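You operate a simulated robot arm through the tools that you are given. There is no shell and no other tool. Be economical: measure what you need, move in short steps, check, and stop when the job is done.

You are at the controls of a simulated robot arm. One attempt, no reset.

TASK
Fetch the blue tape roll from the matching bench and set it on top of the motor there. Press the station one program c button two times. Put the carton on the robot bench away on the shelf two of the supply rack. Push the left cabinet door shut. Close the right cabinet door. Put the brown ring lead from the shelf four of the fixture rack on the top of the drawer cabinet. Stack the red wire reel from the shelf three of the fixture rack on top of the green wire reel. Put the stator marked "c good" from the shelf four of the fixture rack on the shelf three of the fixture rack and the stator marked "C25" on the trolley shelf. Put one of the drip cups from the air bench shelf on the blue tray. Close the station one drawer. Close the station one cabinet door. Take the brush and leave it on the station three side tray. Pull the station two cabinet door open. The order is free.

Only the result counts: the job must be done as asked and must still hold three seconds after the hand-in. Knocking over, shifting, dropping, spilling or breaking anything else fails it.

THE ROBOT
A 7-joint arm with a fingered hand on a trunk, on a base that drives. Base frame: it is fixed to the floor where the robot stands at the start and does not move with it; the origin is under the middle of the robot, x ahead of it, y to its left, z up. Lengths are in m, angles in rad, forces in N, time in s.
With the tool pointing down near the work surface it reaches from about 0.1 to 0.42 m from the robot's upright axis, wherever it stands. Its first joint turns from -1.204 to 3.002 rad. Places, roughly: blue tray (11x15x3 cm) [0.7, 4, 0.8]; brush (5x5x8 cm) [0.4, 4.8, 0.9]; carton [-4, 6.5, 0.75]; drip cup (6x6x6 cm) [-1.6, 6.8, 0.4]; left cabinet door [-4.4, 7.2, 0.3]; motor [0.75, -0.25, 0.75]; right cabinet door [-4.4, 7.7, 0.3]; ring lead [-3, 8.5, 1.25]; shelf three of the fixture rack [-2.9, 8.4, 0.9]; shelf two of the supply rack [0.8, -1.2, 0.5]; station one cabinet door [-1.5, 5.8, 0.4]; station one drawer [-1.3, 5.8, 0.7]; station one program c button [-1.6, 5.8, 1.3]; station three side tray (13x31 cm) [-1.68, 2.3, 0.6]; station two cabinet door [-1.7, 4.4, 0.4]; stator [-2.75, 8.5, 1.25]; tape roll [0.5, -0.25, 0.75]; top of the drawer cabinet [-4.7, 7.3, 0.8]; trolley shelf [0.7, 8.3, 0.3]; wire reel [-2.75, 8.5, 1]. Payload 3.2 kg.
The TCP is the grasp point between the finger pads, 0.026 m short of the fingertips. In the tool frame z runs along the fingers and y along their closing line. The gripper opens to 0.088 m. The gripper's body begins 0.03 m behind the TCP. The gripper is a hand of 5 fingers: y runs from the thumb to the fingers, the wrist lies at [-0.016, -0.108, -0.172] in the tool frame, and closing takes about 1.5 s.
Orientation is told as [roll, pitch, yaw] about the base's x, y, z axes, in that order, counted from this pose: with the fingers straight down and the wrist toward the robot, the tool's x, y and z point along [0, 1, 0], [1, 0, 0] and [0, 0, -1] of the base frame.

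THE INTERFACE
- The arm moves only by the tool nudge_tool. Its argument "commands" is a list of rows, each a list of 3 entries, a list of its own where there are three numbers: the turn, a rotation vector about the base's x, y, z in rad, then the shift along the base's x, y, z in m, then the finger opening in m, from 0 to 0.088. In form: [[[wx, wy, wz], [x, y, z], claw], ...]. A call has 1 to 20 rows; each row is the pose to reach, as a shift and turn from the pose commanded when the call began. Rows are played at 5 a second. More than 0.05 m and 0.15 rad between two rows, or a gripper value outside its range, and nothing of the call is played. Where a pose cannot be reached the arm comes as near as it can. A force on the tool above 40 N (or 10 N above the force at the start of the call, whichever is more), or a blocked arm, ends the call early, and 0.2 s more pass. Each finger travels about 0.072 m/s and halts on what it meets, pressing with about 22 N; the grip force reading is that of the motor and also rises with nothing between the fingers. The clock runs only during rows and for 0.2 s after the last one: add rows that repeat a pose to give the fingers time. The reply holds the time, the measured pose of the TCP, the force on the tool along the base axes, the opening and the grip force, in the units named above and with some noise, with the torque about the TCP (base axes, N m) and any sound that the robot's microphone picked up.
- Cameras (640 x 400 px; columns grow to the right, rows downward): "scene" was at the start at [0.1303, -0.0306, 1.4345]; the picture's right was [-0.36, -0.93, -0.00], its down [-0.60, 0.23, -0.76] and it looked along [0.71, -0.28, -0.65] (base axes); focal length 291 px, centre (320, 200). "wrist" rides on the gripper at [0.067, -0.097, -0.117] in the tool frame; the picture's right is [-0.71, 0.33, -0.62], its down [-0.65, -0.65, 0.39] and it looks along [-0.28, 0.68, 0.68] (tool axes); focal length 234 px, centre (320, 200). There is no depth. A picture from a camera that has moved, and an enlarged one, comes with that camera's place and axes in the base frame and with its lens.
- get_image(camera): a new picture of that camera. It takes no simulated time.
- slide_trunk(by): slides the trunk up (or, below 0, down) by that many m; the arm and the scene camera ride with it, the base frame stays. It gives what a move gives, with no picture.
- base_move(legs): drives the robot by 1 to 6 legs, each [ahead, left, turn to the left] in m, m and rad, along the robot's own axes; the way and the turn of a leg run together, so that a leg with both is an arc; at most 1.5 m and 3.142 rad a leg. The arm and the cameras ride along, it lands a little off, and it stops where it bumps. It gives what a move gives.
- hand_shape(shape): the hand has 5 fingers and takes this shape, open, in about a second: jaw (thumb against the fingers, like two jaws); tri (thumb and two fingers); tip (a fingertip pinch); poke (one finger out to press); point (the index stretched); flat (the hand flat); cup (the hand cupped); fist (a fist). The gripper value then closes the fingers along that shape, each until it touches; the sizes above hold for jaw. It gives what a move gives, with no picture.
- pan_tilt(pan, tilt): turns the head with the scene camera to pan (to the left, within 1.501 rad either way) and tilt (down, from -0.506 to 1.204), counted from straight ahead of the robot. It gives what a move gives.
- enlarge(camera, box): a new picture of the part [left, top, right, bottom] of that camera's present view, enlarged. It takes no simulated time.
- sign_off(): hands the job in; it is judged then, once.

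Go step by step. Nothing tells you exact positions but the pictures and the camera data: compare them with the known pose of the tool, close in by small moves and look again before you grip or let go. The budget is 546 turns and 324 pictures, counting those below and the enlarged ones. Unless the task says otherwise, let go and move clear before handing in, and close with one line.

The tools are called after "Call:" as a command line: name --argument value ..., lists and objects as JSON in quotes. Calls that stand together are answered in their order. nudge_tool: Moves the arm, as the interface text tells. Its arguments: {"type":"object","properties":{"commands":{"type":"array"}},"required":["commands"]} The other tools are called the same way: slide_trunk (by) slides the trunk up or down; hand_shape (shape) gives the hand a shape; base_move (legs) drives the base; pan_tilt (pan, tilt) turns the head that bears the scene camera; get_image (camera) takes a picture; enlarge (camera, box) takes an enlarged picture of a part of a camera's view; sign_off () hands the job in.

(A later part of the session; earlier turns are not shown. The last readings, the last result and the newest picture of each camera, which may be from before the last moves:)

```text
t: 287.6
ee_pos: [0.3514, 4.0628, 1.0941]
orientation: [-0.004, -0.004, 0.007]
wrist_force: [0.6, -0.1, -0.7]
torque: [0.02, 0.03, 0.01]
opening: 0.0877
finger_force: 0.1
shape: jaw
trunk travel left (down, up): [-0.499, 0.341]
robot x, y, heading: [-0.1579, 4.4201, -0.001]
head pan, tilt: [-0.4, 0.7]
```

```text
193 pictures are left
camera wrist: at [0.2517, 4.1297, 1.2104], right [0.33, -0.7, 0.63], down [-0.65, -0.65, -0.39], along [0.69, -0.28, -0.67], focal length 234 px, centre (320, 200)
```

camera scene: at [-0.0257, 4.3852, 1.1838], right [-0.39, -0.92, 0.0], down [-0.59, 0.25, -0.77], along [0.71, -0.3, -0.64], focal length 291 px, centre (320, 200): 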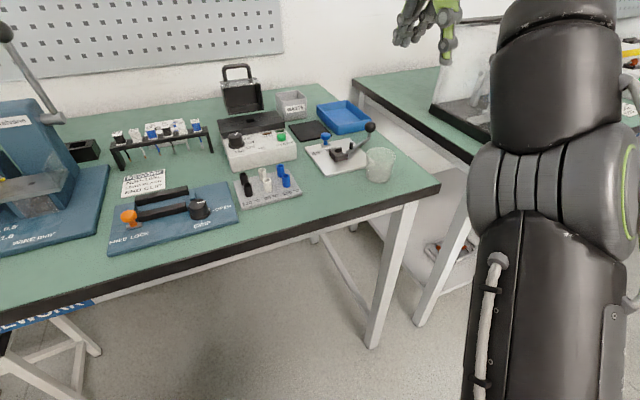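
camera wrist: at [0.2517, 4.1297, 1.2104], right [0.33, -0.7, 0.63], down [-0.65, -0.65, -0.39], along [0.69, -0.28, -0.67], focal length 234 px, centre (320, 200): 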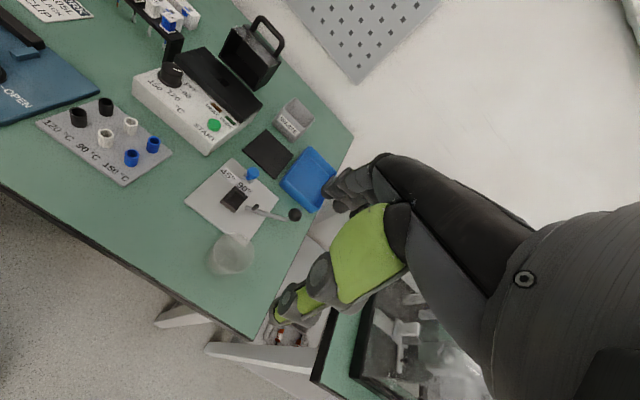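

Cup centre is (0.401,4.068). To keep fingers clear of the lever fixture I yaw the hand ~+1.17 rad (closing along y) while moving above it.

Call:
nudge_tool --commands '[[[0, 0, 0.13], [0.005, 0, 0], 0.088], [[0, 0, 0.26], [0.01, 0, 0], 0.088], [[0, 0, 0.39], [0.015, 0, 0], 0.088], [[0, 0, 0.52], [0.02, 0, -0.02], 0.088], [[0, 0, 0.65], [0.03, 0, -0.04], 0.088], [[0, 0, 0.78], [0.04, 0, -0.06], 0.088], [[0, 0, 0.91], [0.045, 0.005, -0.08], 0.088], [[0, 0, 1.04], [0.05, 0.005, -0.1], 0.088], [[0, 0, 1.17], [0.05, 0.005, -0.12], 0.088], [[0, 0, 1.17], [0.05, 0.005, -0.13], 0.088]]'

Call:
get_image --camera "scene"

Call:
get_image --camera "wrist"

```text
t: 289.8
ee_pos: [0.3538, 4.0891, 0.9427]
orientation: [-0.003, -0.006, 1.175]
wrist_force: [-0.1, 0.0, 0.1]
torque: [-0.04, 0.0, -0.03]
opening: 0.088
finger_force: 0.0
shape: jaw
out of reach, approached as far as the arm can: row 1, 2, 3, 4, 5, 6, 7, 8, 9, 10
trunk travel left (down, up): [-0.499, 0.341]
robot x, y, heading: [-0.1541, 4.4176, -0.003]
head pan, tilt: [-0.4, 0.7]
```

```text
192 pictures are left
camera scene: at [-0.0253, 4.3844, 1.1837], right [-0.39, -0.92, 0.0], down [-0.59, 0.25, -0.76], along [0.7, -0.3, -0.64], focal length 291 px, centre (320, 200)
```

scene: 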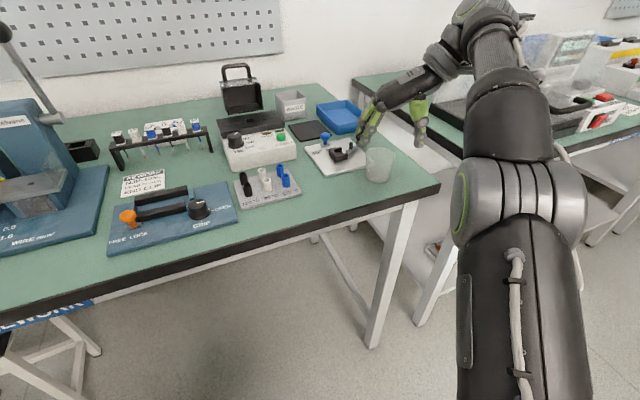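

```text
191 pictures are left
camera wrist: at [0.2529, 4.024, 1.0589], right [0.78, 0.03, 0.63], down [0.35, -0.85, -0.39], along [0.52, 0.52, -0.67], focal length 234 px, centre (320, 200)
```

wrist: 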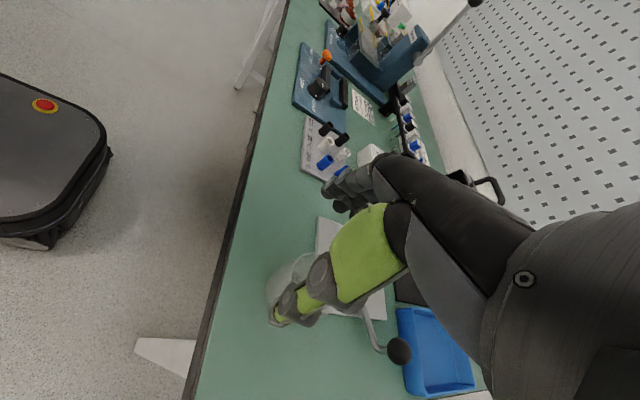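

Reach limits left it slightly short; I shift the base by the remaining (0.048, −0.02).

Call:
base_move --legs '[[0.048, -0.02, 0]]'

Call:
get_image --camera "wrist"

Call:
enlarge --camera "scene" --box '[280, 60, 480, 210]'

```text
t: 290.7
ee_pos: [0.4032, 4.0691, 0.9428]
orientation: [-0.003, -0.006, 1.174]
wrist_force: [-0.1, 0.3, 0.6]
torque: [0.02, 0.03, 0.01]
opening: 0.0881
finger_force: 0.0
shape: jaw
trunk travel left (down, up): [-0.499, 0.341]
robot x, y, heading: [-0.1073, 4.3977, -0.002]
head pan, tilt: [-0.4, 0.7]
```

```text
190 pictures are left
camera wrist: at [0.3015, 4.0045, 1.059], right [0.78, 0.03, 0.63], down [0.35, -0.85, -0.39], along [0.52, 0.52, -0.67], focal length 234 px, centre (320, 200)
```

wrist: 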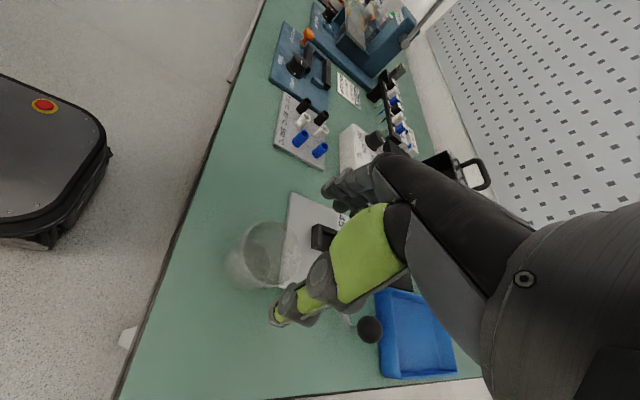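

```text
2.67 times, centred on (380, 135) of scene
camera zoom: at [0.0234, 4.3647, 1.1836], right [-0.39, -0.92, 0.0], down [-0.59, 0.25, -0.76], along [0.7, -0.3, -0.65], focal length 776 px, centre (160, 373)
```

zoom: 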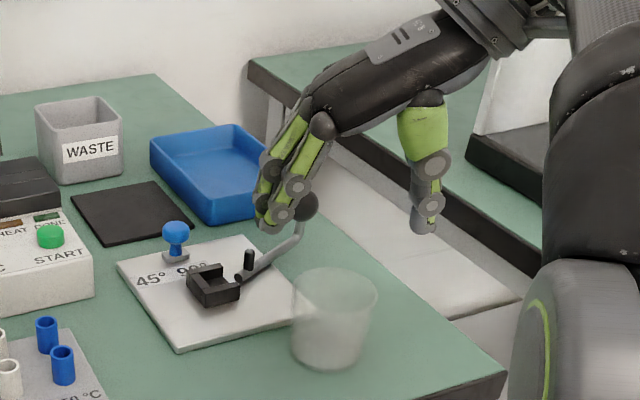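

Rim centre now reads (0.379,4.076). Shift −2.4 cm in x and descend around the cup.

Call:
nudge_tool --commands '[[[0, 0, 0], [-0.025, 0.007, 0], 0.088], [[0, 0, 0], [-0.025, 0.007, -0.02], 0.088], [[0, 0, 0], [-0.025, 0.007, -0.04], 0.088]]'

Call:
get_image --camera "wrist"

Call:
enlarge --camera "scene" --box '[280, 60, 480, 210]'

```text
t: 291.5
ee_pos: [0.3762, 4.0765, 0.9026]
orientation: [-0.005, -0.007, 1.174]
wrist_force: [0.9, 0.4, 0.6]
torque: [0.02, -0.02, 0.02]
opening: 0.0876
finger_force: 0.1
shape: jaw
trunk travel left (down, up): [-0.499, 0.341]
robot x, y, heading: [-0.1059, 4.3962, -0.001]
head pan, tilt: [-0.4, 0.7]
```

```text
188 pictures are left
camera wrist: at [0.2754, 4.0122, 1.0192], right [0.78, 0.03, 0.63], down [0.35, -0.85, -0.39], along [0.52, 0.52, -0.67], focal length 234 px, centre (320, 200)
```

wrist: 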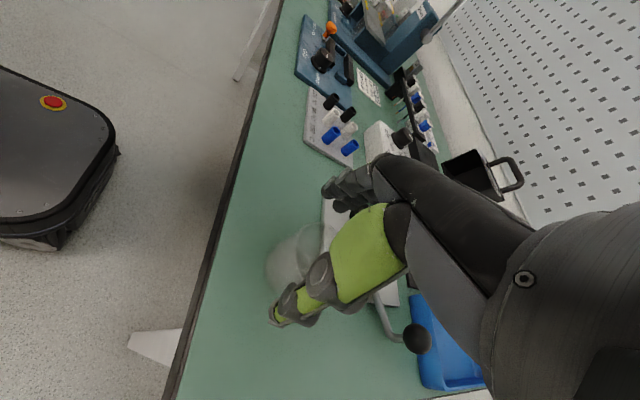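

```text
2.67 times, centred on (380, 135) of scene
camera zoom: at [0.022, 4.3651, 1.1838], right [-0.39, -0.92, 0.0], down [-0.59, 0.25, -0.77], along [0.7, -0.3, -0.64], focal length 776 px, centre (160, 373)
```

zoom: 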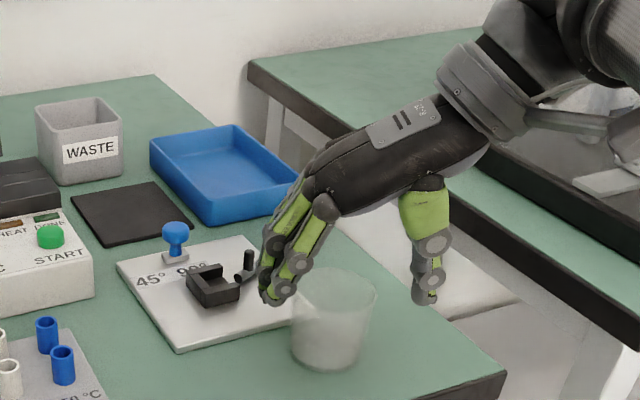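

Shift ~9 mm left and lower 3 cm, then close.

Call:
nudge_tool --commands '[[[0, 0, 0], [0.003, 0.009, 0], 0.088], [[0, 0, 0], [0.003, 0.009, -0.015], 0.088], [[0, 0, 0], [0.003, 0.009, -0.03], 0.088]]'

Call:
enlarge --camera "scene" --box '[280, 60, 480, 210]'

Call:
enlarge --camera "wrist" --box '[200, 150, 440, 350]'

```text
t: 292.3
ee_pos: [0.3785, 4.0851, 0.8726]
orientation: [-0.004, -0.005, 1.175]
wrist_force: [0.0, -0.2, -0.4]
torque: [-0.02, 0.0, -0.02]
opening: 0.0884
finger_force: 0.2
shape: jaw
trunk travel left (down, up): [-0.499, 0.341]
robot x, y, heading: [-0.1038, 4.3964, 0.002]
head pan, tilt: [-0.4, 0.7]
```

```text
2.67 times, centred on (380, 135) of scene
camera zoom: at [0.0223, 4.365, 1.1838], right [-0.39, -0.92, 0.0], down [-0.59, 0.25, -0.76], along [0.7, -0.3, -0.64], focal length 776 px, centre (160, 373)
```

zoom: 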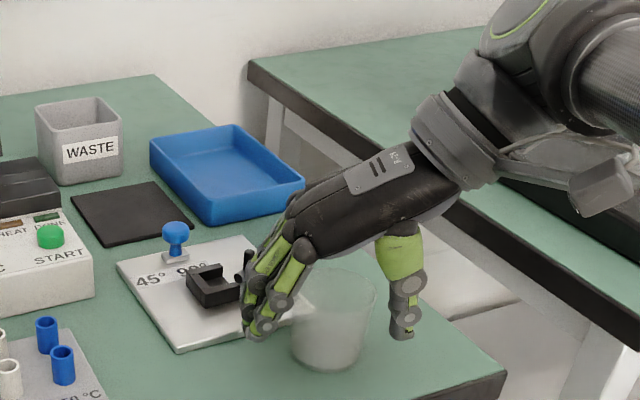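

```text
2.00 times, centred on (320, 250) of wrist
camera zoom: at [0.2786, 4.0211, 0.9893], right [0.78, 0.03, 0.63], down [0.35, -0.85, -0.39], along [0.52, 0.52, -0.67], focal length 468 px, centre (320, 100)
```

zoom: 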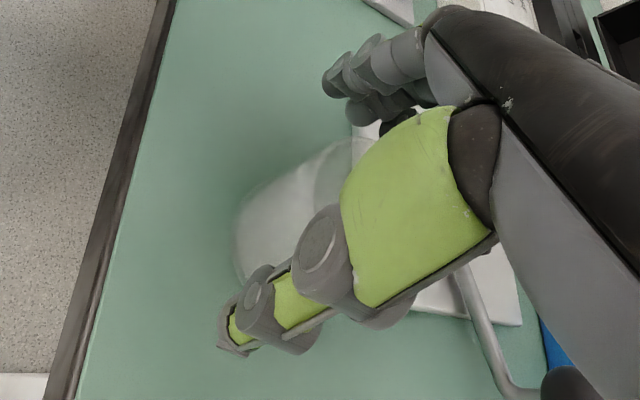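

Good. Close and lift.

Call:
nudge_tool --commands '[[[0, 0, 0], [0, 0, 0], 0.06], [[0, 0, 0], [0, 0, 0], 0.045], [[0, 0, 0], [0, 0, 0], 0.04], [[0, 0, 0], [0, 0, 0], 0.04], [[0, 0, 0], [0, 0, 0], 0.04], [[0, 0, 0], [0, 0, 0], 0.04], [[0, 0, 0], [-0.01, 0, 0.03], 0.04], [[0, 0, 0], [-0.02, 0, 0.07], 0.04], [[0, 0, 0], [-0.02, 0, 0.11], 0.04]]'

Call:
enlarge --camera "scene" --box '[280, 60, 480, 210]'

```text
t: 294.3
ee_pos: [0.3588, 4.0859, 0.9823]
orientation: [-0.002, -0.005, 1.175]
wrist_force: [-0.1, 0.8, 0.1]
torque: [0.06, 0.01, 0.0]
opening: 0.0164
finger_force: 22.2
shape: jaw
trunk travel left (down, up): [-0.499, 0.341]
robot x, y, heading: [-0.1071, 4.3993, 0.002]
head pan, tilt: [-0.4, 0.7]
```

```text
2.67 times, centred on (380, 135) of scene
camera zoom: at [0.0226, 4.3654, 1.1837], right [-0.39, -0.92, 0.0], down [-0.59, 0.25, -0.76], along [0.7, -0.3, -0.64], focal length 776 px, centre (160, 373)
```

zoom: 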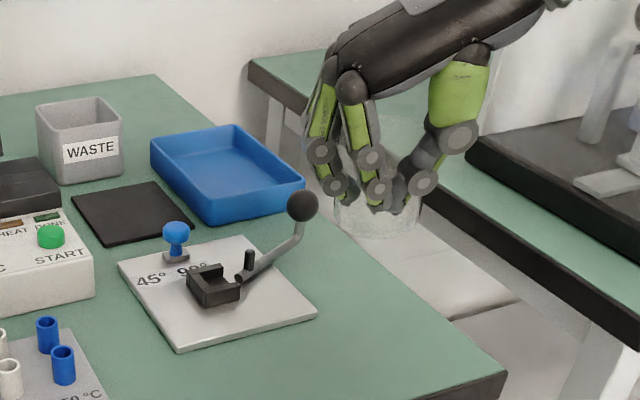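

The opening reads only 1.6 cm, so check how the cup is held.

Call:
get_image --camera "wrist"

Call:
enlarge --camera "scene" --box '[360, 70, 460, 160]'

```text
183 pictures are left
camera wrist: at [0.258, 4.021, 1.0993], right [0.78, 0.03, 0.63], down [0.35, -0.85, -0.39], along [0.52, 0.52, -0.67], focal length 234 px, centre (320, 200)
```

wrist: 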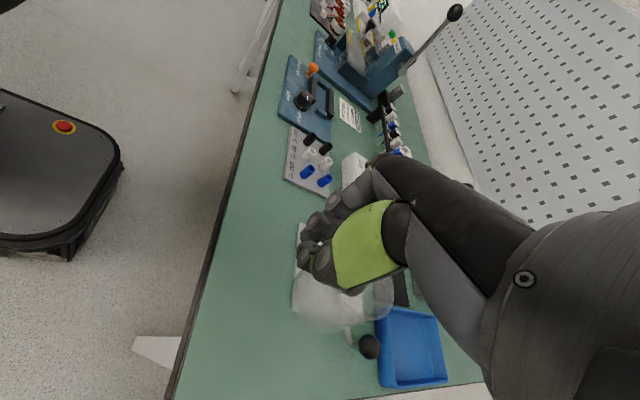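

```text
4.44 times, centred on (410, 115) of scene
camera zoom: at [0.0226, 4.3654, 1.1837], right [-0.39, -0.92, 0.0], down [-0.59, 0.25, -0.76], along [0.7, -0.3, -0.64], focal length 1293 px, centre (-80, 578)
```

zoom: 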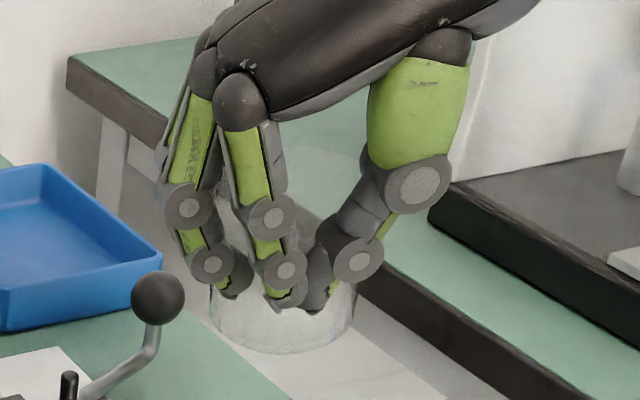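

The cup is held 4 cm off-centre by the outer fingers. I'll set it back down here and regrasp it properly.

Call:
nudge_tool --commands '[[[0, 0, 0], [-0.01, 0.0, -0.03], 0.0], [[0, 0, 0], [-0.01, 0.0, -0.06], 0.0], [[0, 0, 0], [-0.01, 0.0, -0.09], 0.0], [[0, 0, 0], [-0.01, 0.0, -0.104], 0.0]]'

Call:
nudge_tool --commands '[[[0, 0, 0], [0, 0, -0.003], 0.0]]'

Call:
enlarge --camera "scene" --box '[280, 60, 480, 210]'

```text
t: 295.3
ee_pos: [0.3491, 4.0859, 0.879]
orientation: [-0.003, -0.005, 1.174]
wrist_force: [0.2, -0.6, 0.0]
torque: [0.01, 0.0, 0.01]
opening: 0.0161
finger_force: 22.1
shape: jaw
trunk travel left (down, up): [-0.499, 0.341]
robot x, y, heading: [-0.1054, 4.3979, 0.0]
head pan, tilt: [-0.4, 0.7]
```

```text
t: 295.7
ee_pos: [0.3488, 4.0862, 0.8749]
orientation: [-0.003, -0.006, 1.176]
wrist_force: [-0.3, -0.6, 0.0]
torque: [0.03, 0.03, 0.01]
opening: 0.0161
finger_force: 22.5
shape: jaw
trunk travel left (down, up): [-0.499, 0.341]
robot x, y, heading: [-0.1094, 4.3961, -0.003]
head pan, tilt: [-0.4, 0.7]
```

```text
2.67 times, centred on (380, 135) of scene
camera zoom: at [0.0224, 4.365, 1.1837], right [-0.39, -0.92, 0.0], down [-0.59, 0.25, -0.76], along [0.7, -0.3, -0.64], focal length 776 px, centre (160, 373)
```

zoom: 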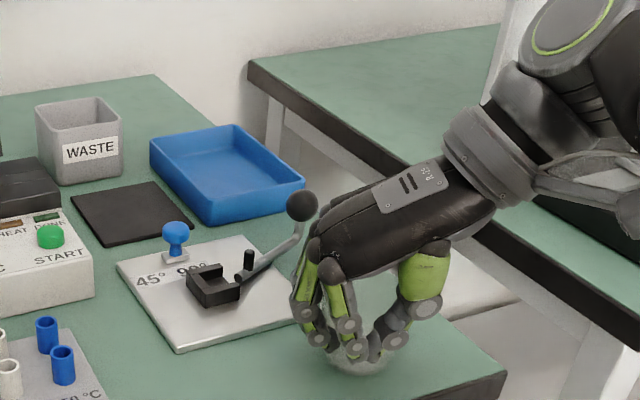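

Continue to contact, then release and rise.

Call:
nudge_tool --commands '[[[0, 0, 0], [0, 0, -0.003], 0.0]]'

Call:
nudge_tool --commands '[[[0, 0, 0], [0, 0, -0.003], 0.0]]'

```text
t: 296.1
ee_pos: [0.3479, 4.0856, 0.8738]
orientation: [-0.006, -0.006, 1.175]
wrist_force: [-0.1, 0.7, 2.0]
torque: [0.03, -0.04, 0.01]
opening: 0.0161
finger_force: 22.3
shape: jaw
trunk travel left (down, up): [-0.499, 0.341]
robot x, y, heading: [-0.109, 4.4008, -0.001]
head pan, tilt: [-0.4, 0.7]
```

```text
t: 296.5
ee_pos: [0.3486, 4.0845, 0.8705]
orientation: [-0.006, -0.009, 1.175]
wrist_force: [1.6, -0.1, 3.4]
torque: [0.02, -0.08, 0.0]
opening: 0.0162
finger_force: 22.4
shape: jaw
trunk travel left (down, up): [-0.499, 0.341]
robot x, y, heading: [-0.1073, 4.3976, 0.002]
head pan, tilt: [-0.4, 0.7]
```

Call:
nudge_tool --commands '[[[0, 0, 0], [0, 0, 0.0], 0.03], [[0, 0, 0], [0, 0, 0.0], 0.06], [[0, 0, 0], [0, 0, 0.0], 0.088], [[0, 0, 0], [0, 0, 0.0], 0.088], [[0, 0, 0], [0, 0, 0.0], 0.088], [[0, 0, 0], [0, 0, 0.0], 0.088], [[0, 0, 0], [0, 0, 0.04], 0.088], [[0, 0, 0], [0, 0, 0.08], 0.088]]'

Call:
enlarge --camera "scene" --box '[280, 60, 480, 210]'

Call:
get_image --camera "wrist"

```text
t: 298.3
ee_pos: [0.35, 4.0859, 0.9502]
orientation: [-0.002, -0.004, 1.176]
wrist_force: [-0.6, 0.0, -0.4]
torque: [0.04, 0.0, 0.01]
opening: 0.0876
finger_force: 0.2
shape: jaw
trunk travel left (down, up): [-0.499, 0.341]
robot x, y, heading: [-0.1092, 4.3996, 0.0]
head pan, tilt: [-0.4, 0.7]
```

```text
2.67 times, centred on (380, 135) of scene
camera zoom: at [0.0223, 4.3655, 1.1837], right [-0.39, -0.92, 0.0], down [-0.59, 0.25, -0.76], along [0.7, -0.3, -0.64], focal length 776 px, centre (160, 373)
```

zoom: 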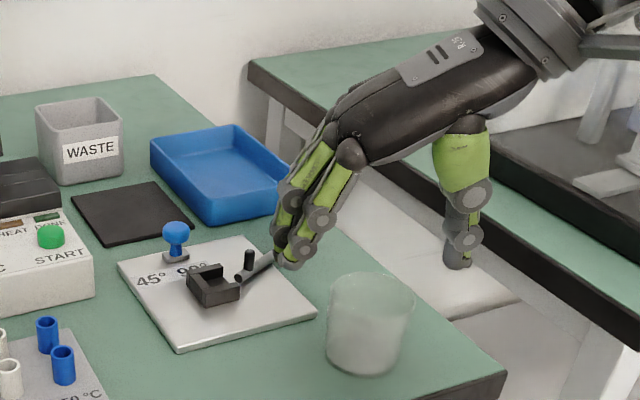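

```text
179 pictures are left
camera wrist: at [0.248, 4.0216, 1.0667], right [0.78, 0.03, 0.63], down [0.35, -0.85, -0.39], along [0.52, 0.52, -0.67], focal length 234 px, centre (320, 200)
```

wrist: 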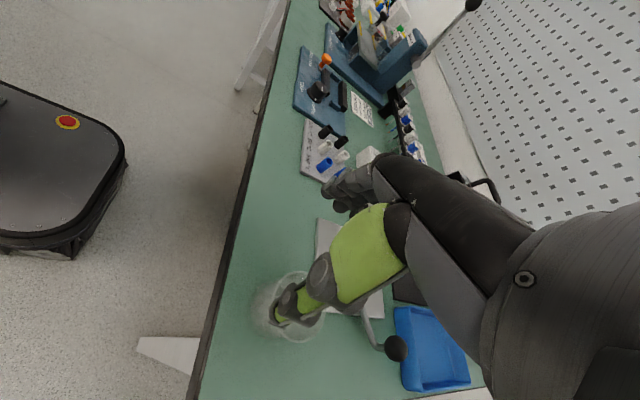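

Cup is upright; triangulated centre (0.3775,4.0526), rim z≈0.875. Shift the base so the TCP is exactly above it.

Call:
base_move --legs '[[0.0275, -0.033, 0]]'

Call:
get_image --camera "wrist"

Call:
enlarge --camera "scene" --box '[280, 60, 480, 210]'

```text
t: 299.2
ee_pos: [0.3767, 4.0519, 0.9487]
orientation: [-0.003, -0.007, 1.174]
wrist_force: [0.7, 0.0, -0.6]
torque: [0.02, 0.0, -0.02]
opening: 0.0877
finger_force: 0.0
shape: jaw
trunk travel left (down, up): [-0.499, 0.341]
robot x, y, heading: [-0.0833, 4.3663, 0.001]
head pan, tilt: [-0.4, 0.7]
```

```text
178 pictures are left
camera wrist: at [0.2762, 3.9879, 1.0659], right [0.78, 0.03, 0.63], down [0.35, -0.85, -0.39], along [0.52, 0.52, -0.67], focal length 234 px, centre (320, 200)
```

wrist: 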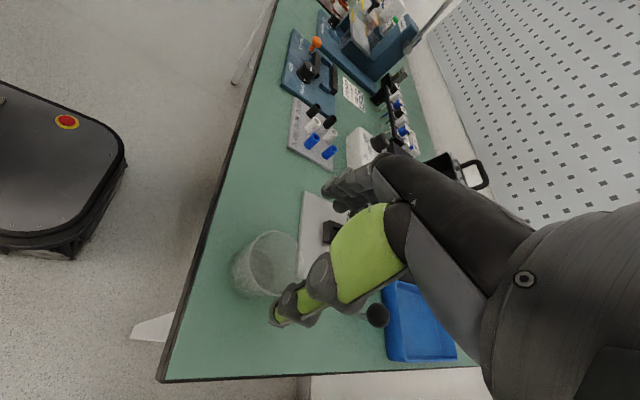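

```text
2.67 times, centred on (380, 135) of scene
camera zoom: at [0.0505, 4.3315, 1.1836], right [-0.39, -0.92, 0.0], down [-0.59, 0.25, -0.76], along [0.7, -0.3, -0.65], focal length 776 px, centre (160, 373)
```

zoom: 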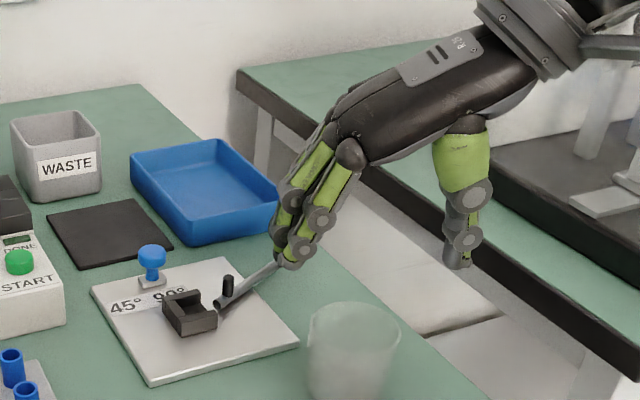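

Centre agrees within 3 mm. Descend to TCP z≈0.88 and look before closing.

Call:
nudge_tool --commands '[[[0, 0, 0], [-0.003, 0, -0.025], 0.088], [[0, 0, 0], [-0.003, 0, -0.05], 0.088], [[0, 0, 0], [-0.003, 0, -0.069], 0.088]]'

Call:
get_image --camera "wrist"

Call:
get_image --camera "scene"

```text
t: 300.0
ee_pos: [0.3732, 4.0523, 0.8801]
orientation: [-0.004, -0.006, 1.173]
wrist_force: [-0.7, -0.1, -0.4]
torque: [0.02, -0.01, 0.01]
opening: 0.088
finger_force: 0.1
shape: jaw
trunk travel left (down, up): [-0.499, 0.341]
robot x, y, heading: [-0.0759, 4.3646, 0.002]
head pan, tilt: [-0.4, 0.7]
```

```text
176 pictures are left
camera wrist: at [0.2728, 3.9877, 0.9967], right [0.78, 0.03, 0.63], down [0.35, -0.85, -0.39], along [0.52, 0.52, -0.67], focal length 234 px, centre (320, 200)
```

wrist: 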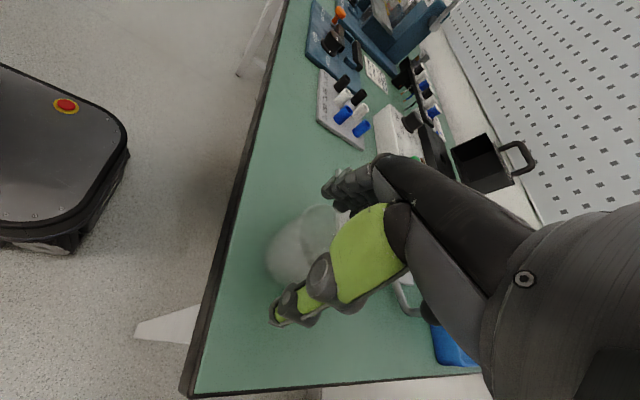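

```text
175 pictures are left
camera scene: at [0.0499, 4.3322, 1.1838], right [-0.39, -0.92, 0.0], down [-0.59, 0.25, -0.76], along [0.7, -0.3, -0.64], focal length 291 px, centre (320, 200)
```

scene: 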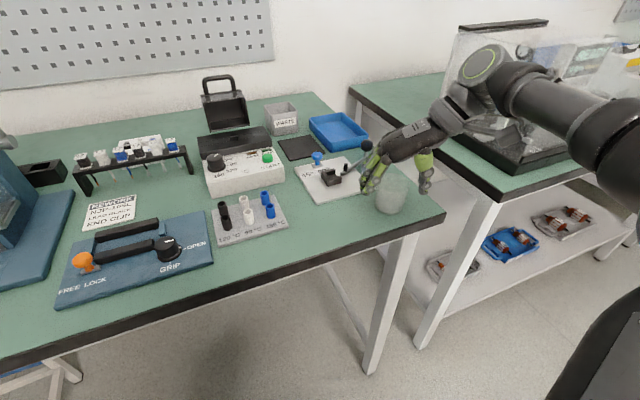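

Similar view to the successful tape grasp. Close gently and check the opening.

Call:
nudge_tool --commands '[[[0, 0, 0], [0, 0, 0], 0.07], [[0, 0, 0], [0, 0, 0], 0.055], [[0, 0, 0], [0, 0, 0], 0.045], [[0, 0, 0], [0, 0, 0], 0.045], [[0, 0, 0], [0, 0, 0], 0.045], [[0, 0, 0], [0, 0, 0], 0.045]]'

Call:
enlarge --camera "scene" --box '[320, 110, 460, 230]'

```text
t: 301.4
ee_pos: [0.3732, 4.053, 0.8809]
orientation: [-0.003, -0.004, 1.174]
wrist_force: [-0.7, 0.2, 0.6]
torque: [-0.04, 0.05, -0.05]
opening: 0.0503
finger_force: 21.6
shape: jaw
trunk travel left (down, up): [-0.499, 0.341]
robot x, y, heading: [-0.0779, 4.3669, -0.002]
head pan, tilt: [-0.4, 0.7]
```

```text
3.33 times, centred on (390, 170) of scene
camera zoom: at [0.0497, 4.3325, 1.1838], right [-0.39, -0.92, 0.0], down [-0.59, 0.25, -0.76], along [0.7, -0.3, -0.64], focal length 970 px, centre (87, 300)
```

zoom: 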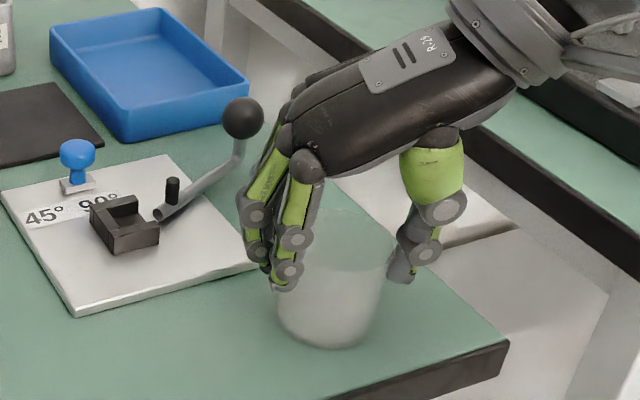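

Good grip (5.0 cm). Lift, move the base closer to the bench, then swing over the tray.

Call:
nudge_tool --commands '[[[0, 0, 0], [-0.005, 0, 0.03], 0.045], [[0, 0, 0], [-0.01, 0, 0.07], 0.045], [[0, 0, 0], [-0.01, 0, 0.11], 0.045], [[0, 0, 0], [-0.01, 0, 0.14], 0.045]]'

Call:
base_move --legs '[[0.16, -0.095, 0]]'

Call:
nudge_tool --commands '[[[0, 0, -0.13], [0.01, 0.01, 0], 0.045], [[0, 0, -0.26], [0.02, 0.02, 0], 0.045], [[0, 0, -0.39], [0.03, 0.03, 0], 0.045], [[0, 0, -0.52], [0.04, 0.04, 0], 0.045], [[0, 0, -0.65], [0.05, 0.05, 0], 0.045], [[0, 0, -0.78], [0.07, 0.06, 0], 0.045], [[0, 0, -0.91], [0.09, 0.07, 0], 0.045], [[0, 0, -1.04], [0.11, 0.07, 0], 0.045], [[0, 0, -1.17], [0.12, 0.07, 0], 0.045]]'

Call:
get_image --camera "scene"

Call:
get_image --camera "wrist"

```text
t: 302.4
ee_pos: [0.3631, 4.0535, 1.0225]
orientation: [-0.004, -0.005, 1.175]
wrist_force: [0.7, 0.5, -0.2]
torque: [-0.01, -0.03, 0.03]
opening: 0.0505
finger_force: 22.5
shape: jaw
trunk travel left (down, up): [-0.499, 0.341]
robot x, y, heading: [-0.0823, 4.3667, 0.004]
head pan, tilt: [-0.4, 0.7]
```

```text
t: 303.9
ee_pos: [0.5239, 3.9582, 1.0212]
orientation: [-0.005, -0.006, 1.175]
wrist_force: [-0.3, -0.5, 0.0]
torque: [0.06, 0.0, 0.0]
opening: 0.0504
finger_force: 22.1
shape: jaw
trunk travel left (down, up): [-0.499, 0.341]
robot x, y, heading: [0.0792, 4.268, 0.002]
head pan, tilt: [-0.4, 0.7]
```

```text
t: 305.9
ee_pos: [0.644, 4.0302, 1.0217]
orientation: [-0.004, -0.006, 0.0]
wrist_force: [-0.6, 0.1, 0.6]
torque: [-0.01, -0.03, 0.06]
opening: 0.05
finger_force: 22.0
shape: jaw
trunk travel left (down, up): [-0.499, 0.341]
robot x, y, heading: [0.0789, 4.2723, 0.003]
head pan, tilt: [-0.4, 0.7]
```

```text
173 pictures are left
camera scene: at [0.2101, 4.2387, 1.1838], right [-0.39, -0.92, 0.0], down [-0.59, 0.25, -0.77], along [0.7, -0.3, -0.64], focal length 291 px, centre (320, 200)
```

scene: 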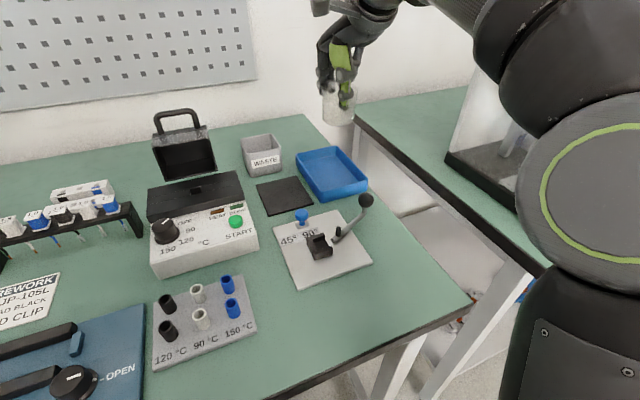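

```text
172 pictures are left
camera wrist: at [0.5449, 4.0965, 1.1387], right [0.33, -0.7, 0.63], down [-0.65, -0.65, -0.39], along [0.69, -0.28, -0.67], focal length 234 px, centre (320, 200)
```

wrist: 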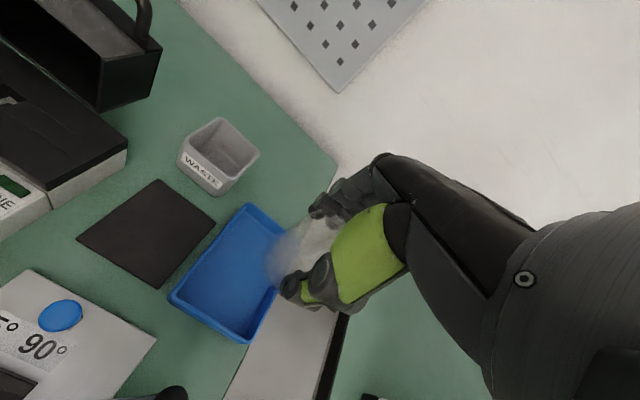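

Tray centre ≈(0.655,4.027), right below. Lower to just above the tray floor.

Call:
nudge_tool --commands '[[[0, 0, 0], [0.008, -0.002, -0.04], 0.045], [[0, 0, 0], [0.008, -0.002, -0.08], 0.045], [[0, 0, 0], [0.008, -0.002, -0.115], 0.045]]'

Call:
enlarge --camera "scene" --box '[260, 90, 420, 220]'

Call:
get_image --camera "wrist"

```text
t: 306.7
ee_pos: [0.6523, 4.0265, 0.9064]
orientation: [-0.003, -0.007, 0.005]
wrist_force: [-0.8, 0.0, -0.3]
torque: [-0.03, 0.01, -0.01]
opening: 0.0502
finger_force: 21.6
shape: jaw
trunk travel left (down, up): [-0.499, 0.341]
robot x, y, heading: [0.0811, 4.2697, 0.006]
head pan, tilt: [-0.4, 0.7]
```

```text
3.08 times, centred on (340, 155) of scene
camera zoom: at [0.2106, 4.238, 1.1837], right [-0.39, -0.92, 0.0], down [-0.59, 0.25, -0.76], along [0.7, -0.3, -0.64], focal length 895 px, centre (258, 338)
```

zoom: 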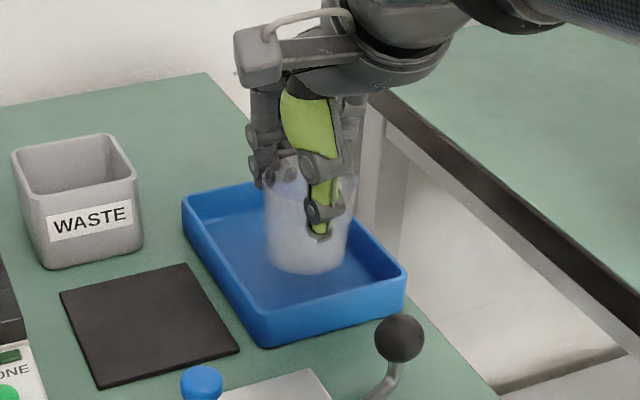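

```text
170 pictures are left
camera wrist: at [0.5523, 4.0932, 1.0227], right [0.33, -0.7, 0.63], down [-0.65, -0.65, -0.39], along [0.69, -0.28, -0.67], focal length 234 px, centre (320, 200)
```

wrist: 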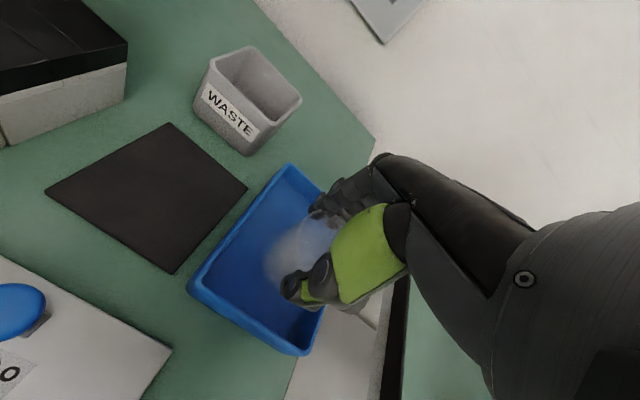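

The cup is over the middle of the tray. Lower to contact.

Call:
nudge_tool --commands '[[[0, 0, 0], [0, 0, -0.006], 0.045], [[0, 0, 0], [0, 0, -0.012], 0.045]]'

Call:
nudge_tool --commands '[[[0, 0, 0], [0, 0, -0.004], 0.045]]'

Call:
nudge_tool --commands '[[[0, 0, 0], [0, 0, -0.004], 0.045]]'

```text
t: 307.3
ee_pos: [0.6512, 4.0269, 0.895]
orientation: [-0.003, -0.005, 0.006]
wrist_force: [-0.3, 0.4, 0.5]
torque: [0.01, -0.01, 0.02]
opening: 0.0499
finger_force: 22.7
shape: jaw
trunk travel left (down, up): [-0.499, 0.341]
robot x, y, heading: [0.0802, 4.2683, 0.006]
head pan, tilt: [-0.4, 0.7]
```

```text
t: 307.7
ee_pos: [0.6516, 4.0267, 0.8908]
orientation: [-0.002, -0.006, 0.003]
wrist_force: [0.9, -0.7, -0.2]
torque: [-0.01, 0.01, -0.01]
opening: 0.0497
finger_force: 22.1
shape: jaw
trunk travel left (down, up): [-0.499, 0.341]
robot x, y, heading: [0.0834, 4.2719, 0.0]
head pan, tilt: [-0.4, 0.7]
```

```text
t: 308.1
ee_pos: [0.6515, 4.0266, 0.8866]
orientation: [-0.002, -0.005, 0.005]
wrist_force: [-0.5, 0.2, 0.0]
torque: [-0.04, -0.01, -0.01]
opening: 0.0497
finger_force: 22.1
shape: jaw
trunk travel left (down, up): [-0.499, 0.341]
robot x, y, heading: [0.0795, 4.2719, -0.001]
head pan, tilt: [-0.4, 0.7]
```

Call:
nudge_tool --commands '[[[0, 0, 0], [0, 0, -0.003], 0.045]]'

Call:
nudge_tool --commands '[[[0, 0, 0], [0, 0, -0.003], 0.045]]'

Call:
enlarge --camera "scene" --box '[260, 90, 420, 220]'

```text
t: 308.5
ee_pos: [0.6512, 4.0267, 0.8845]
orientation: [-0.005, -0.008, 0.003]
wrist_force: [0.5, 0.4, 2.9]
torque: [-0.05, 0.03, -0.02]
opening: 0.0498
finger_force: 22.2
shape: jaw
trunk travel left (down, up): [-0.499, 0.341]
robot x, y, heading: [0.079, 4.2758, 0.0]
head pan, tilt: [-0.4, 0.7]
```

```text
t: 308.9
ee_pos: [0.6512, 4.027, 0.8831]
orientation: [-0.005, -0.012, 0.006]
wrist_force: [2.8, 0.1, 10.5]
torque: [-0.08, 0.21, 0.01]
opening: 0.0495
finger_force: 22.0
shape: jaw
trunk travel left (down, up): [-0.499, 0.341]
robot x, y, heading: [0.077, 4.2699, -0.001]
head pan, tilt: [-0.4, 0.7]
```

```text
3.08 times, centred on (340, 155) of scene
camera zoom: at [0.2087, 4.239, 1.1842], right [-0.39, -0.92, 0.0], down [-0.59, 0.25, -0.77], along [0.71, -0.3, -0.64], focal length 895 px, centre (258, 338)
```

zoom: 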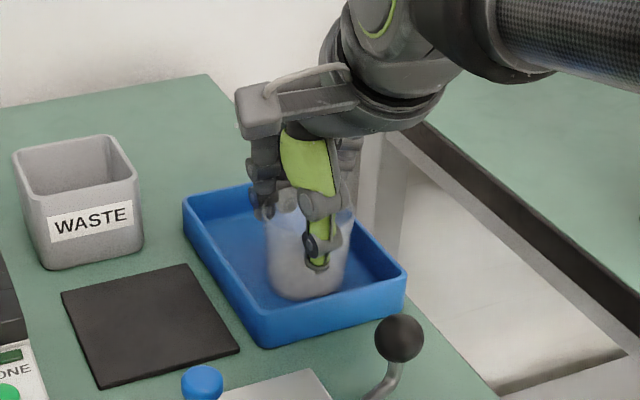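

Contact with tray floor. Release and rise.

Call:
nudge_tool --commands '[[[0, 0, 0], [0, 0, 0.003], 0.05], [[0, 0, 0], [0, 0, 0.004], 0.07], [[0, 0, 0], [0, 0, 0.004], 0.08], [[0, 0, 0], [0, 0, 0.004], 0.08], [[0, 0, 0], [0, 0, 0.004], 0.08], [[0, 0, 0], [0, 0, 0.03], 0.08], [[0, 0, 0], [0, 0, 0.07], 0.08], [[0, 0, 0], [-0.01, 0, 0.11], 0.08], [[0, 0, 0], [-0.03, 0, 0.15], 0.08]]'

Call:
enlarge --camera "scene" --box '[260, 90, 420, 220]'

```text
t: 310.9
ee_pos: [0.6184, 4.0267, 1.0314]
orientation: [-0.003, -0.006, 0.005]
wrist_force: [-0.4, 0.6, 0.7]
torque: [-0.02, 0.0, 0.0]
opening: 0.0797
finger_force: 0.0
shape: jaw
trunk travel left (down, up): [-0.499, 0.341]
robot x, y, heading: [0.0825, 4.2689, 0.001]
head pan, tilt: [-0.4, 0.7]
```

```text
3.08 times, centred on (340, 155) of scene
camera zoom: at [0.2091, 4.2385, 1.1839], right [-0.39, -0.92, 0.0], down [-0.59, 0.25, -0.77], along [0.71, -0.3, -0.64], focal length 895 px, centre (258, 338)
```

zoom: 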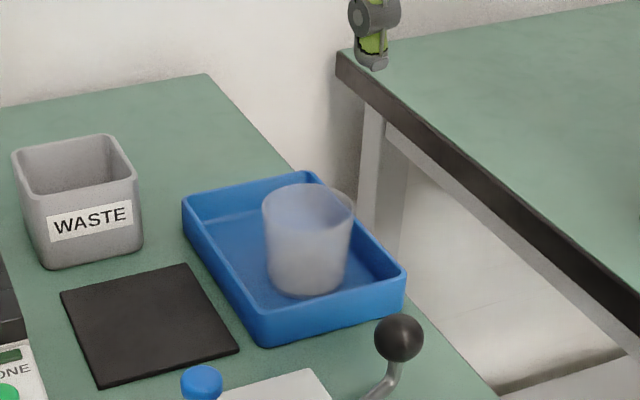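

The drip cup stands in the blue tray. Next is the fixture rack: back out, tuck, and travel.

Call:
base_move --legs '[[-0.5, 0, 0]]'

Call:
nudge_tool --commands '[[[0, 0, 0], [-0.04, 0, 0], 0.08], [[0, 0, 0], [-0.08, 0, 0], 0.08], [[0, 0, 0], [-0.12, 0, 0], 0.08], [[0, 0, 0], [-0.16, -0.02, 0], 0.08], [[0, 0, 0], [-0.18, -0.04, 0], 0.08]]'

Call:
base_move --legs '[[0, 1.45, 0], [0, 1.45, 0], [0, 0.25, 0], [0, 0, 1.571], [0, 1.2, 0], [0, 1.0, 0]]'

Call:
pan_tilt --pan 0.2 --tilt 0.1

Call:
get_image --camera "scene"

```text
t: 313.9
ee_pos: [0.121, 4.0261, 1.0315]
orientation: [-0.004, -0.006, 0.005]
wrist_force: [-0.6, 0.8, 0.7]
torque: [-0.01, 0.0, 0.04]
opening: 0.0794
finger_force: 0.0
shape: jaw
trunk travel left (down, up): [-0.499, 0.341]
robot x, y, heading: [-0.4179, 4.2679, 0.001]
head pan, tilt: [-0.4, 0.7]
```

```text
t: 315.1
ee_pos: [-0.0452, 3.9596, 1.0403]
orientation: [-0.002, -0.005, 0.008]
wrist_force: [0.4, -0.2, -0.1]
torque: [0.01, 0.03, -0.02]
opening: 0.0799
finger_force: 0.1
shape: jaw
out of reach, approached as far as the arm can: row 3, 4, 5
trunk travel left (down, up): [-0.499, 0.341]
robot x, y, heading: [-0.4199, 4.2705, 0.002]
head pan, tilt: [-0.4, 0.7]
```

```text
t: 344.8
ee_pos: [-2.3151, 7.7613, 1.0405]
orientation: [-0.003, -0.006, 1.595]
wrist_force: [-1.1, 0.4, 0.0]
torque: [-0.02, 0.02, 0.05]
opening: 0.0798
finger_force: 0.0
shape: jaw
trunk travel left (down, up): [-0.499, 0.341]
robot x, y, heading: [-2.6202, 7.3801, 1.59]
head pan, tilt: [-0.4, 0.7]
```

```text
t: 345.8
ee_pos: [-2.3163, 7.7614, 1.0408]
orientation: [-0.001, -0.005, 1.594]
wrist_force: [-0.3, -0.7, 0.0]
torque: [-0.02, 0.0, 0.03]
opening: 0.0799
finger_force: 0.0
shape: jaw
trunk travel left (down, up): [-0.499, 0.341]
robot x, y, heading: [-2.6204, 7.3846, 1.587]
head pan, tilt: [0.201, 0.099]
```

```text
167 pictures are left
camera scene: at [-2.6394, 7.5209, 1.2385], right [0.98, 0.22, 0.0], down [0.02, -0.1, -0.99], along [-0.21, 0.97, -0.1], focal length 291 px, centre (320, 200)
```

scene: 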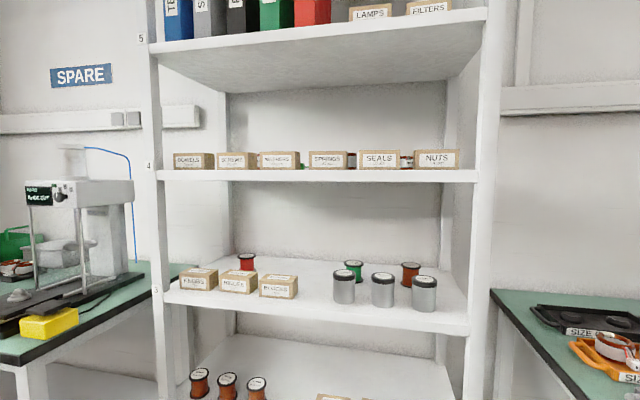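

The fixture rack is ahead: shelf three has red, green and copper reels behind boxes/cans; shelf four has boxes hiding things behind. Raise the trunk to look into shelf four.

Call:
slide_trunk --by 0.25

Call:
pan_tilt --pan 0.1 --tilt 0.35

Call:
get_image --camera "scene"

```text
t: 348.4
ee_pos: [-2.3165, 7.7615, 1.2888]
orientation: [-0.001, -0.005, 1.593]
wrist_force: [-0.1, -0.4, 0.6]
torque: [0.0, 0.02, -0.02]
opening: 0.0799
finger_force: 0.1
shape: jaw
trunk travel left (down, up): [-0.749, 0.091]
robot x, y, heading: [-2.6213, 7.3823, 1.583]
head pan, tilt: [0.201, 0.099]
```

```text
t: 349.1
ee_pos: [-2.3155, 7.7609, 1.2902]
orientation: [-0.001, -0.007, 1.592]
wrist_force: [0.6, 0.2, -0.6]
torque: [0.0, -0.01, 0.0]
opening: 0.0799
finger_force: 0.0
shape: jaw
trunk travel left (down, up): [-0.749, 0.091]
robot x, y, heading: [-2.6202, 7.3831, 1.588]
head pan, tilt: [0.099, 0.351]
```

```text
166 pictures are left
camera scene: at [-2.6304, 7.5234, 1.4652], right [0.99, 0.12, 0.0], down [0.04, -0.34, -0.94], along [-0.11, 0.93, -0.34], focal length 291 px, centre (320, 200)
```

scene: 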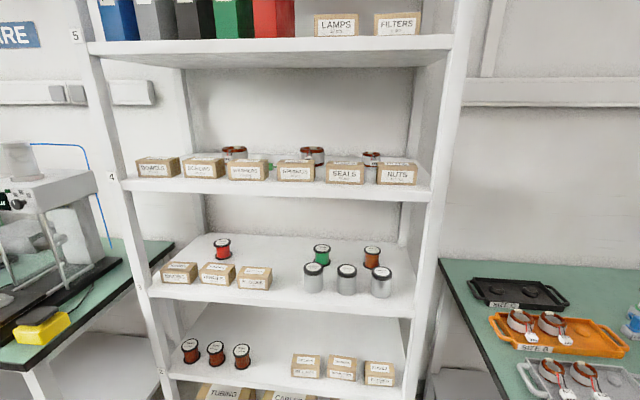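

Call:
slide_trunk --by 0.09

Call:
enlarge --camera "scene" --box '[110, 120, 280, 220]'

Call:
enlarge --camera "scene" --box '[260, 120, 430, 220]'

```text
t: 350.4
ee_pos: [-2.3147, 7.7603, 1.3804]
orientation: [-0.002, -0.005, 1.594]
wrist_force: [0.1, 0.3, 0.1]
torque: [0.01, -0.02, -0.02]
opening: 0.0798
finger_force: 0.1
shape: jaw
trunk travel left (down, up): [-0.839, 0.001]
robot x, y, heading: [-2.6177, 7.3776, 1.588]
head pan, tilt: [0.099, 0.351]
```

```text
3.76 times, centred on (195, 170) of scene
camera zoom: at [-2.6303, 7.5235, 1.5552], right [0.99, 0.12, 0.0], down [0.04, -0.34, -0.94], along [-0.11, 0.93, -0.34], focal length 1095 px, centre (791, 313)
```

zoom: 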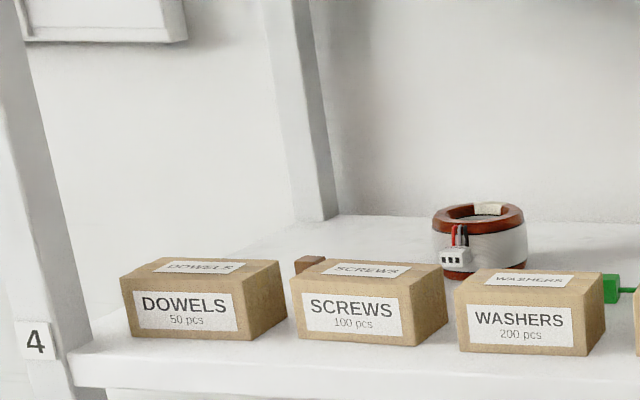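

```text
3.76 times, centred on (345, 170) of scene
camera zoom: at [-2.6303, 7.5235, 1.5552], right [0.99, 0.12, 0.0], down [0.04, -0.34, -0.94], along [-0.11, 0.93, -0.34], focal length 1095 px, centre (226, 313)
```

zoom: 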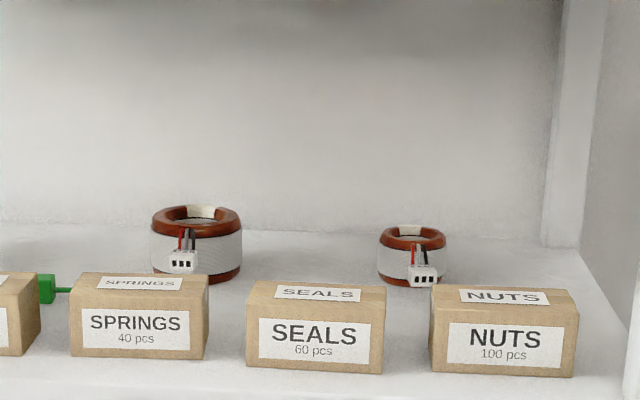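

Three stators stand on shelf four (≈(-3.05,8.48), (-2.77,8.475), (-2.57,8.495)); the brown ring lead is behind the SCREWS box (≈(-3.2,8.44)). I move closer to read the marks.

Call:
base_move --legs '[[0.3, 0.12, -0.015]]'

Call:
pan_tilt --pan 0.0 --tilt 0.45

Call:
get_image --camera "scene"

Call:
get_image --camera "wrist"

```text
t: 352.6
ee_pos: [-2.4325, 8.0558, 1.3796]
orientation: [-0.002, -0.007, 1.579]
wrist_force: [0.1, -0.4, 0.0]
torque: [-0.01, 0.01, 0.01]
opening: 0.08
finger_force: 0.0
shape: jaw
trunk travel left (down, up): [-0.839, 0.001]
robot x, y, heading: [-2.7443, 7.6819, 1.575]
head pan, tilt: [0.099, 0.351]
```

```text
t: 353.2
ee_pos: [-2.4318, 8.0544, 1.3806]
orientation: [-0.002, -0.005, 1.577]
wrist_force: [-0.1, 0.0, -0.4]
torque: [0.0, 0.0, 0.02]
opening: 0.0798
finger_force: 0.0
shape: jaw
trunk travel left (down, up): [-0.839, 0.001]
robot x, y, heading: [-2.7439, 7.6807, 1.574]
head pan, tilt: [0.0, 0.45]
```

```text
163 pictures are left
camera scene: at [-2.7414, 7.8225, 1.5459], right [1.0, 0.0, 0.0], down [0.0, -0.44, -0.9], along [0.0, 0.9, -0.44], focal length 291 px, centre (320, 200)
```

scene: 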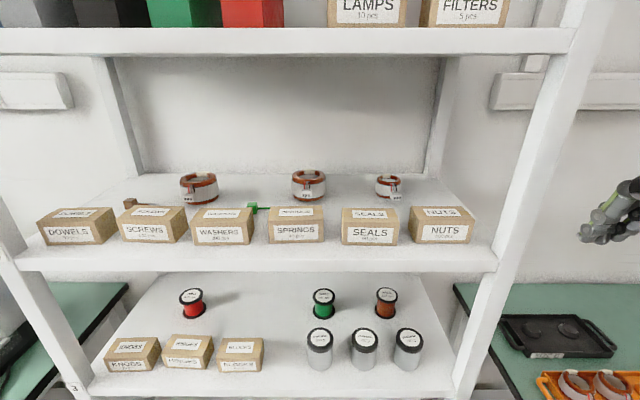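

```text
162 pictures are left
camera wrist: at [-2.4996, 7.9571, 1.4969], right [0.7, 0.33, 0.63], down [0.65, -0.65, -0.39], along [0.28, 0.69, -0.67], focal length 234 px, centre (320, 200)
```

wrist: 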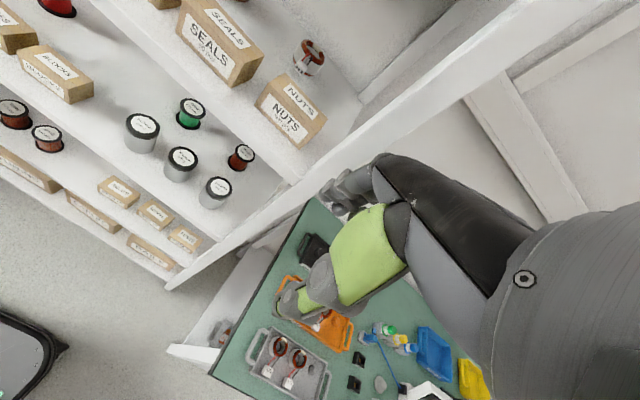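

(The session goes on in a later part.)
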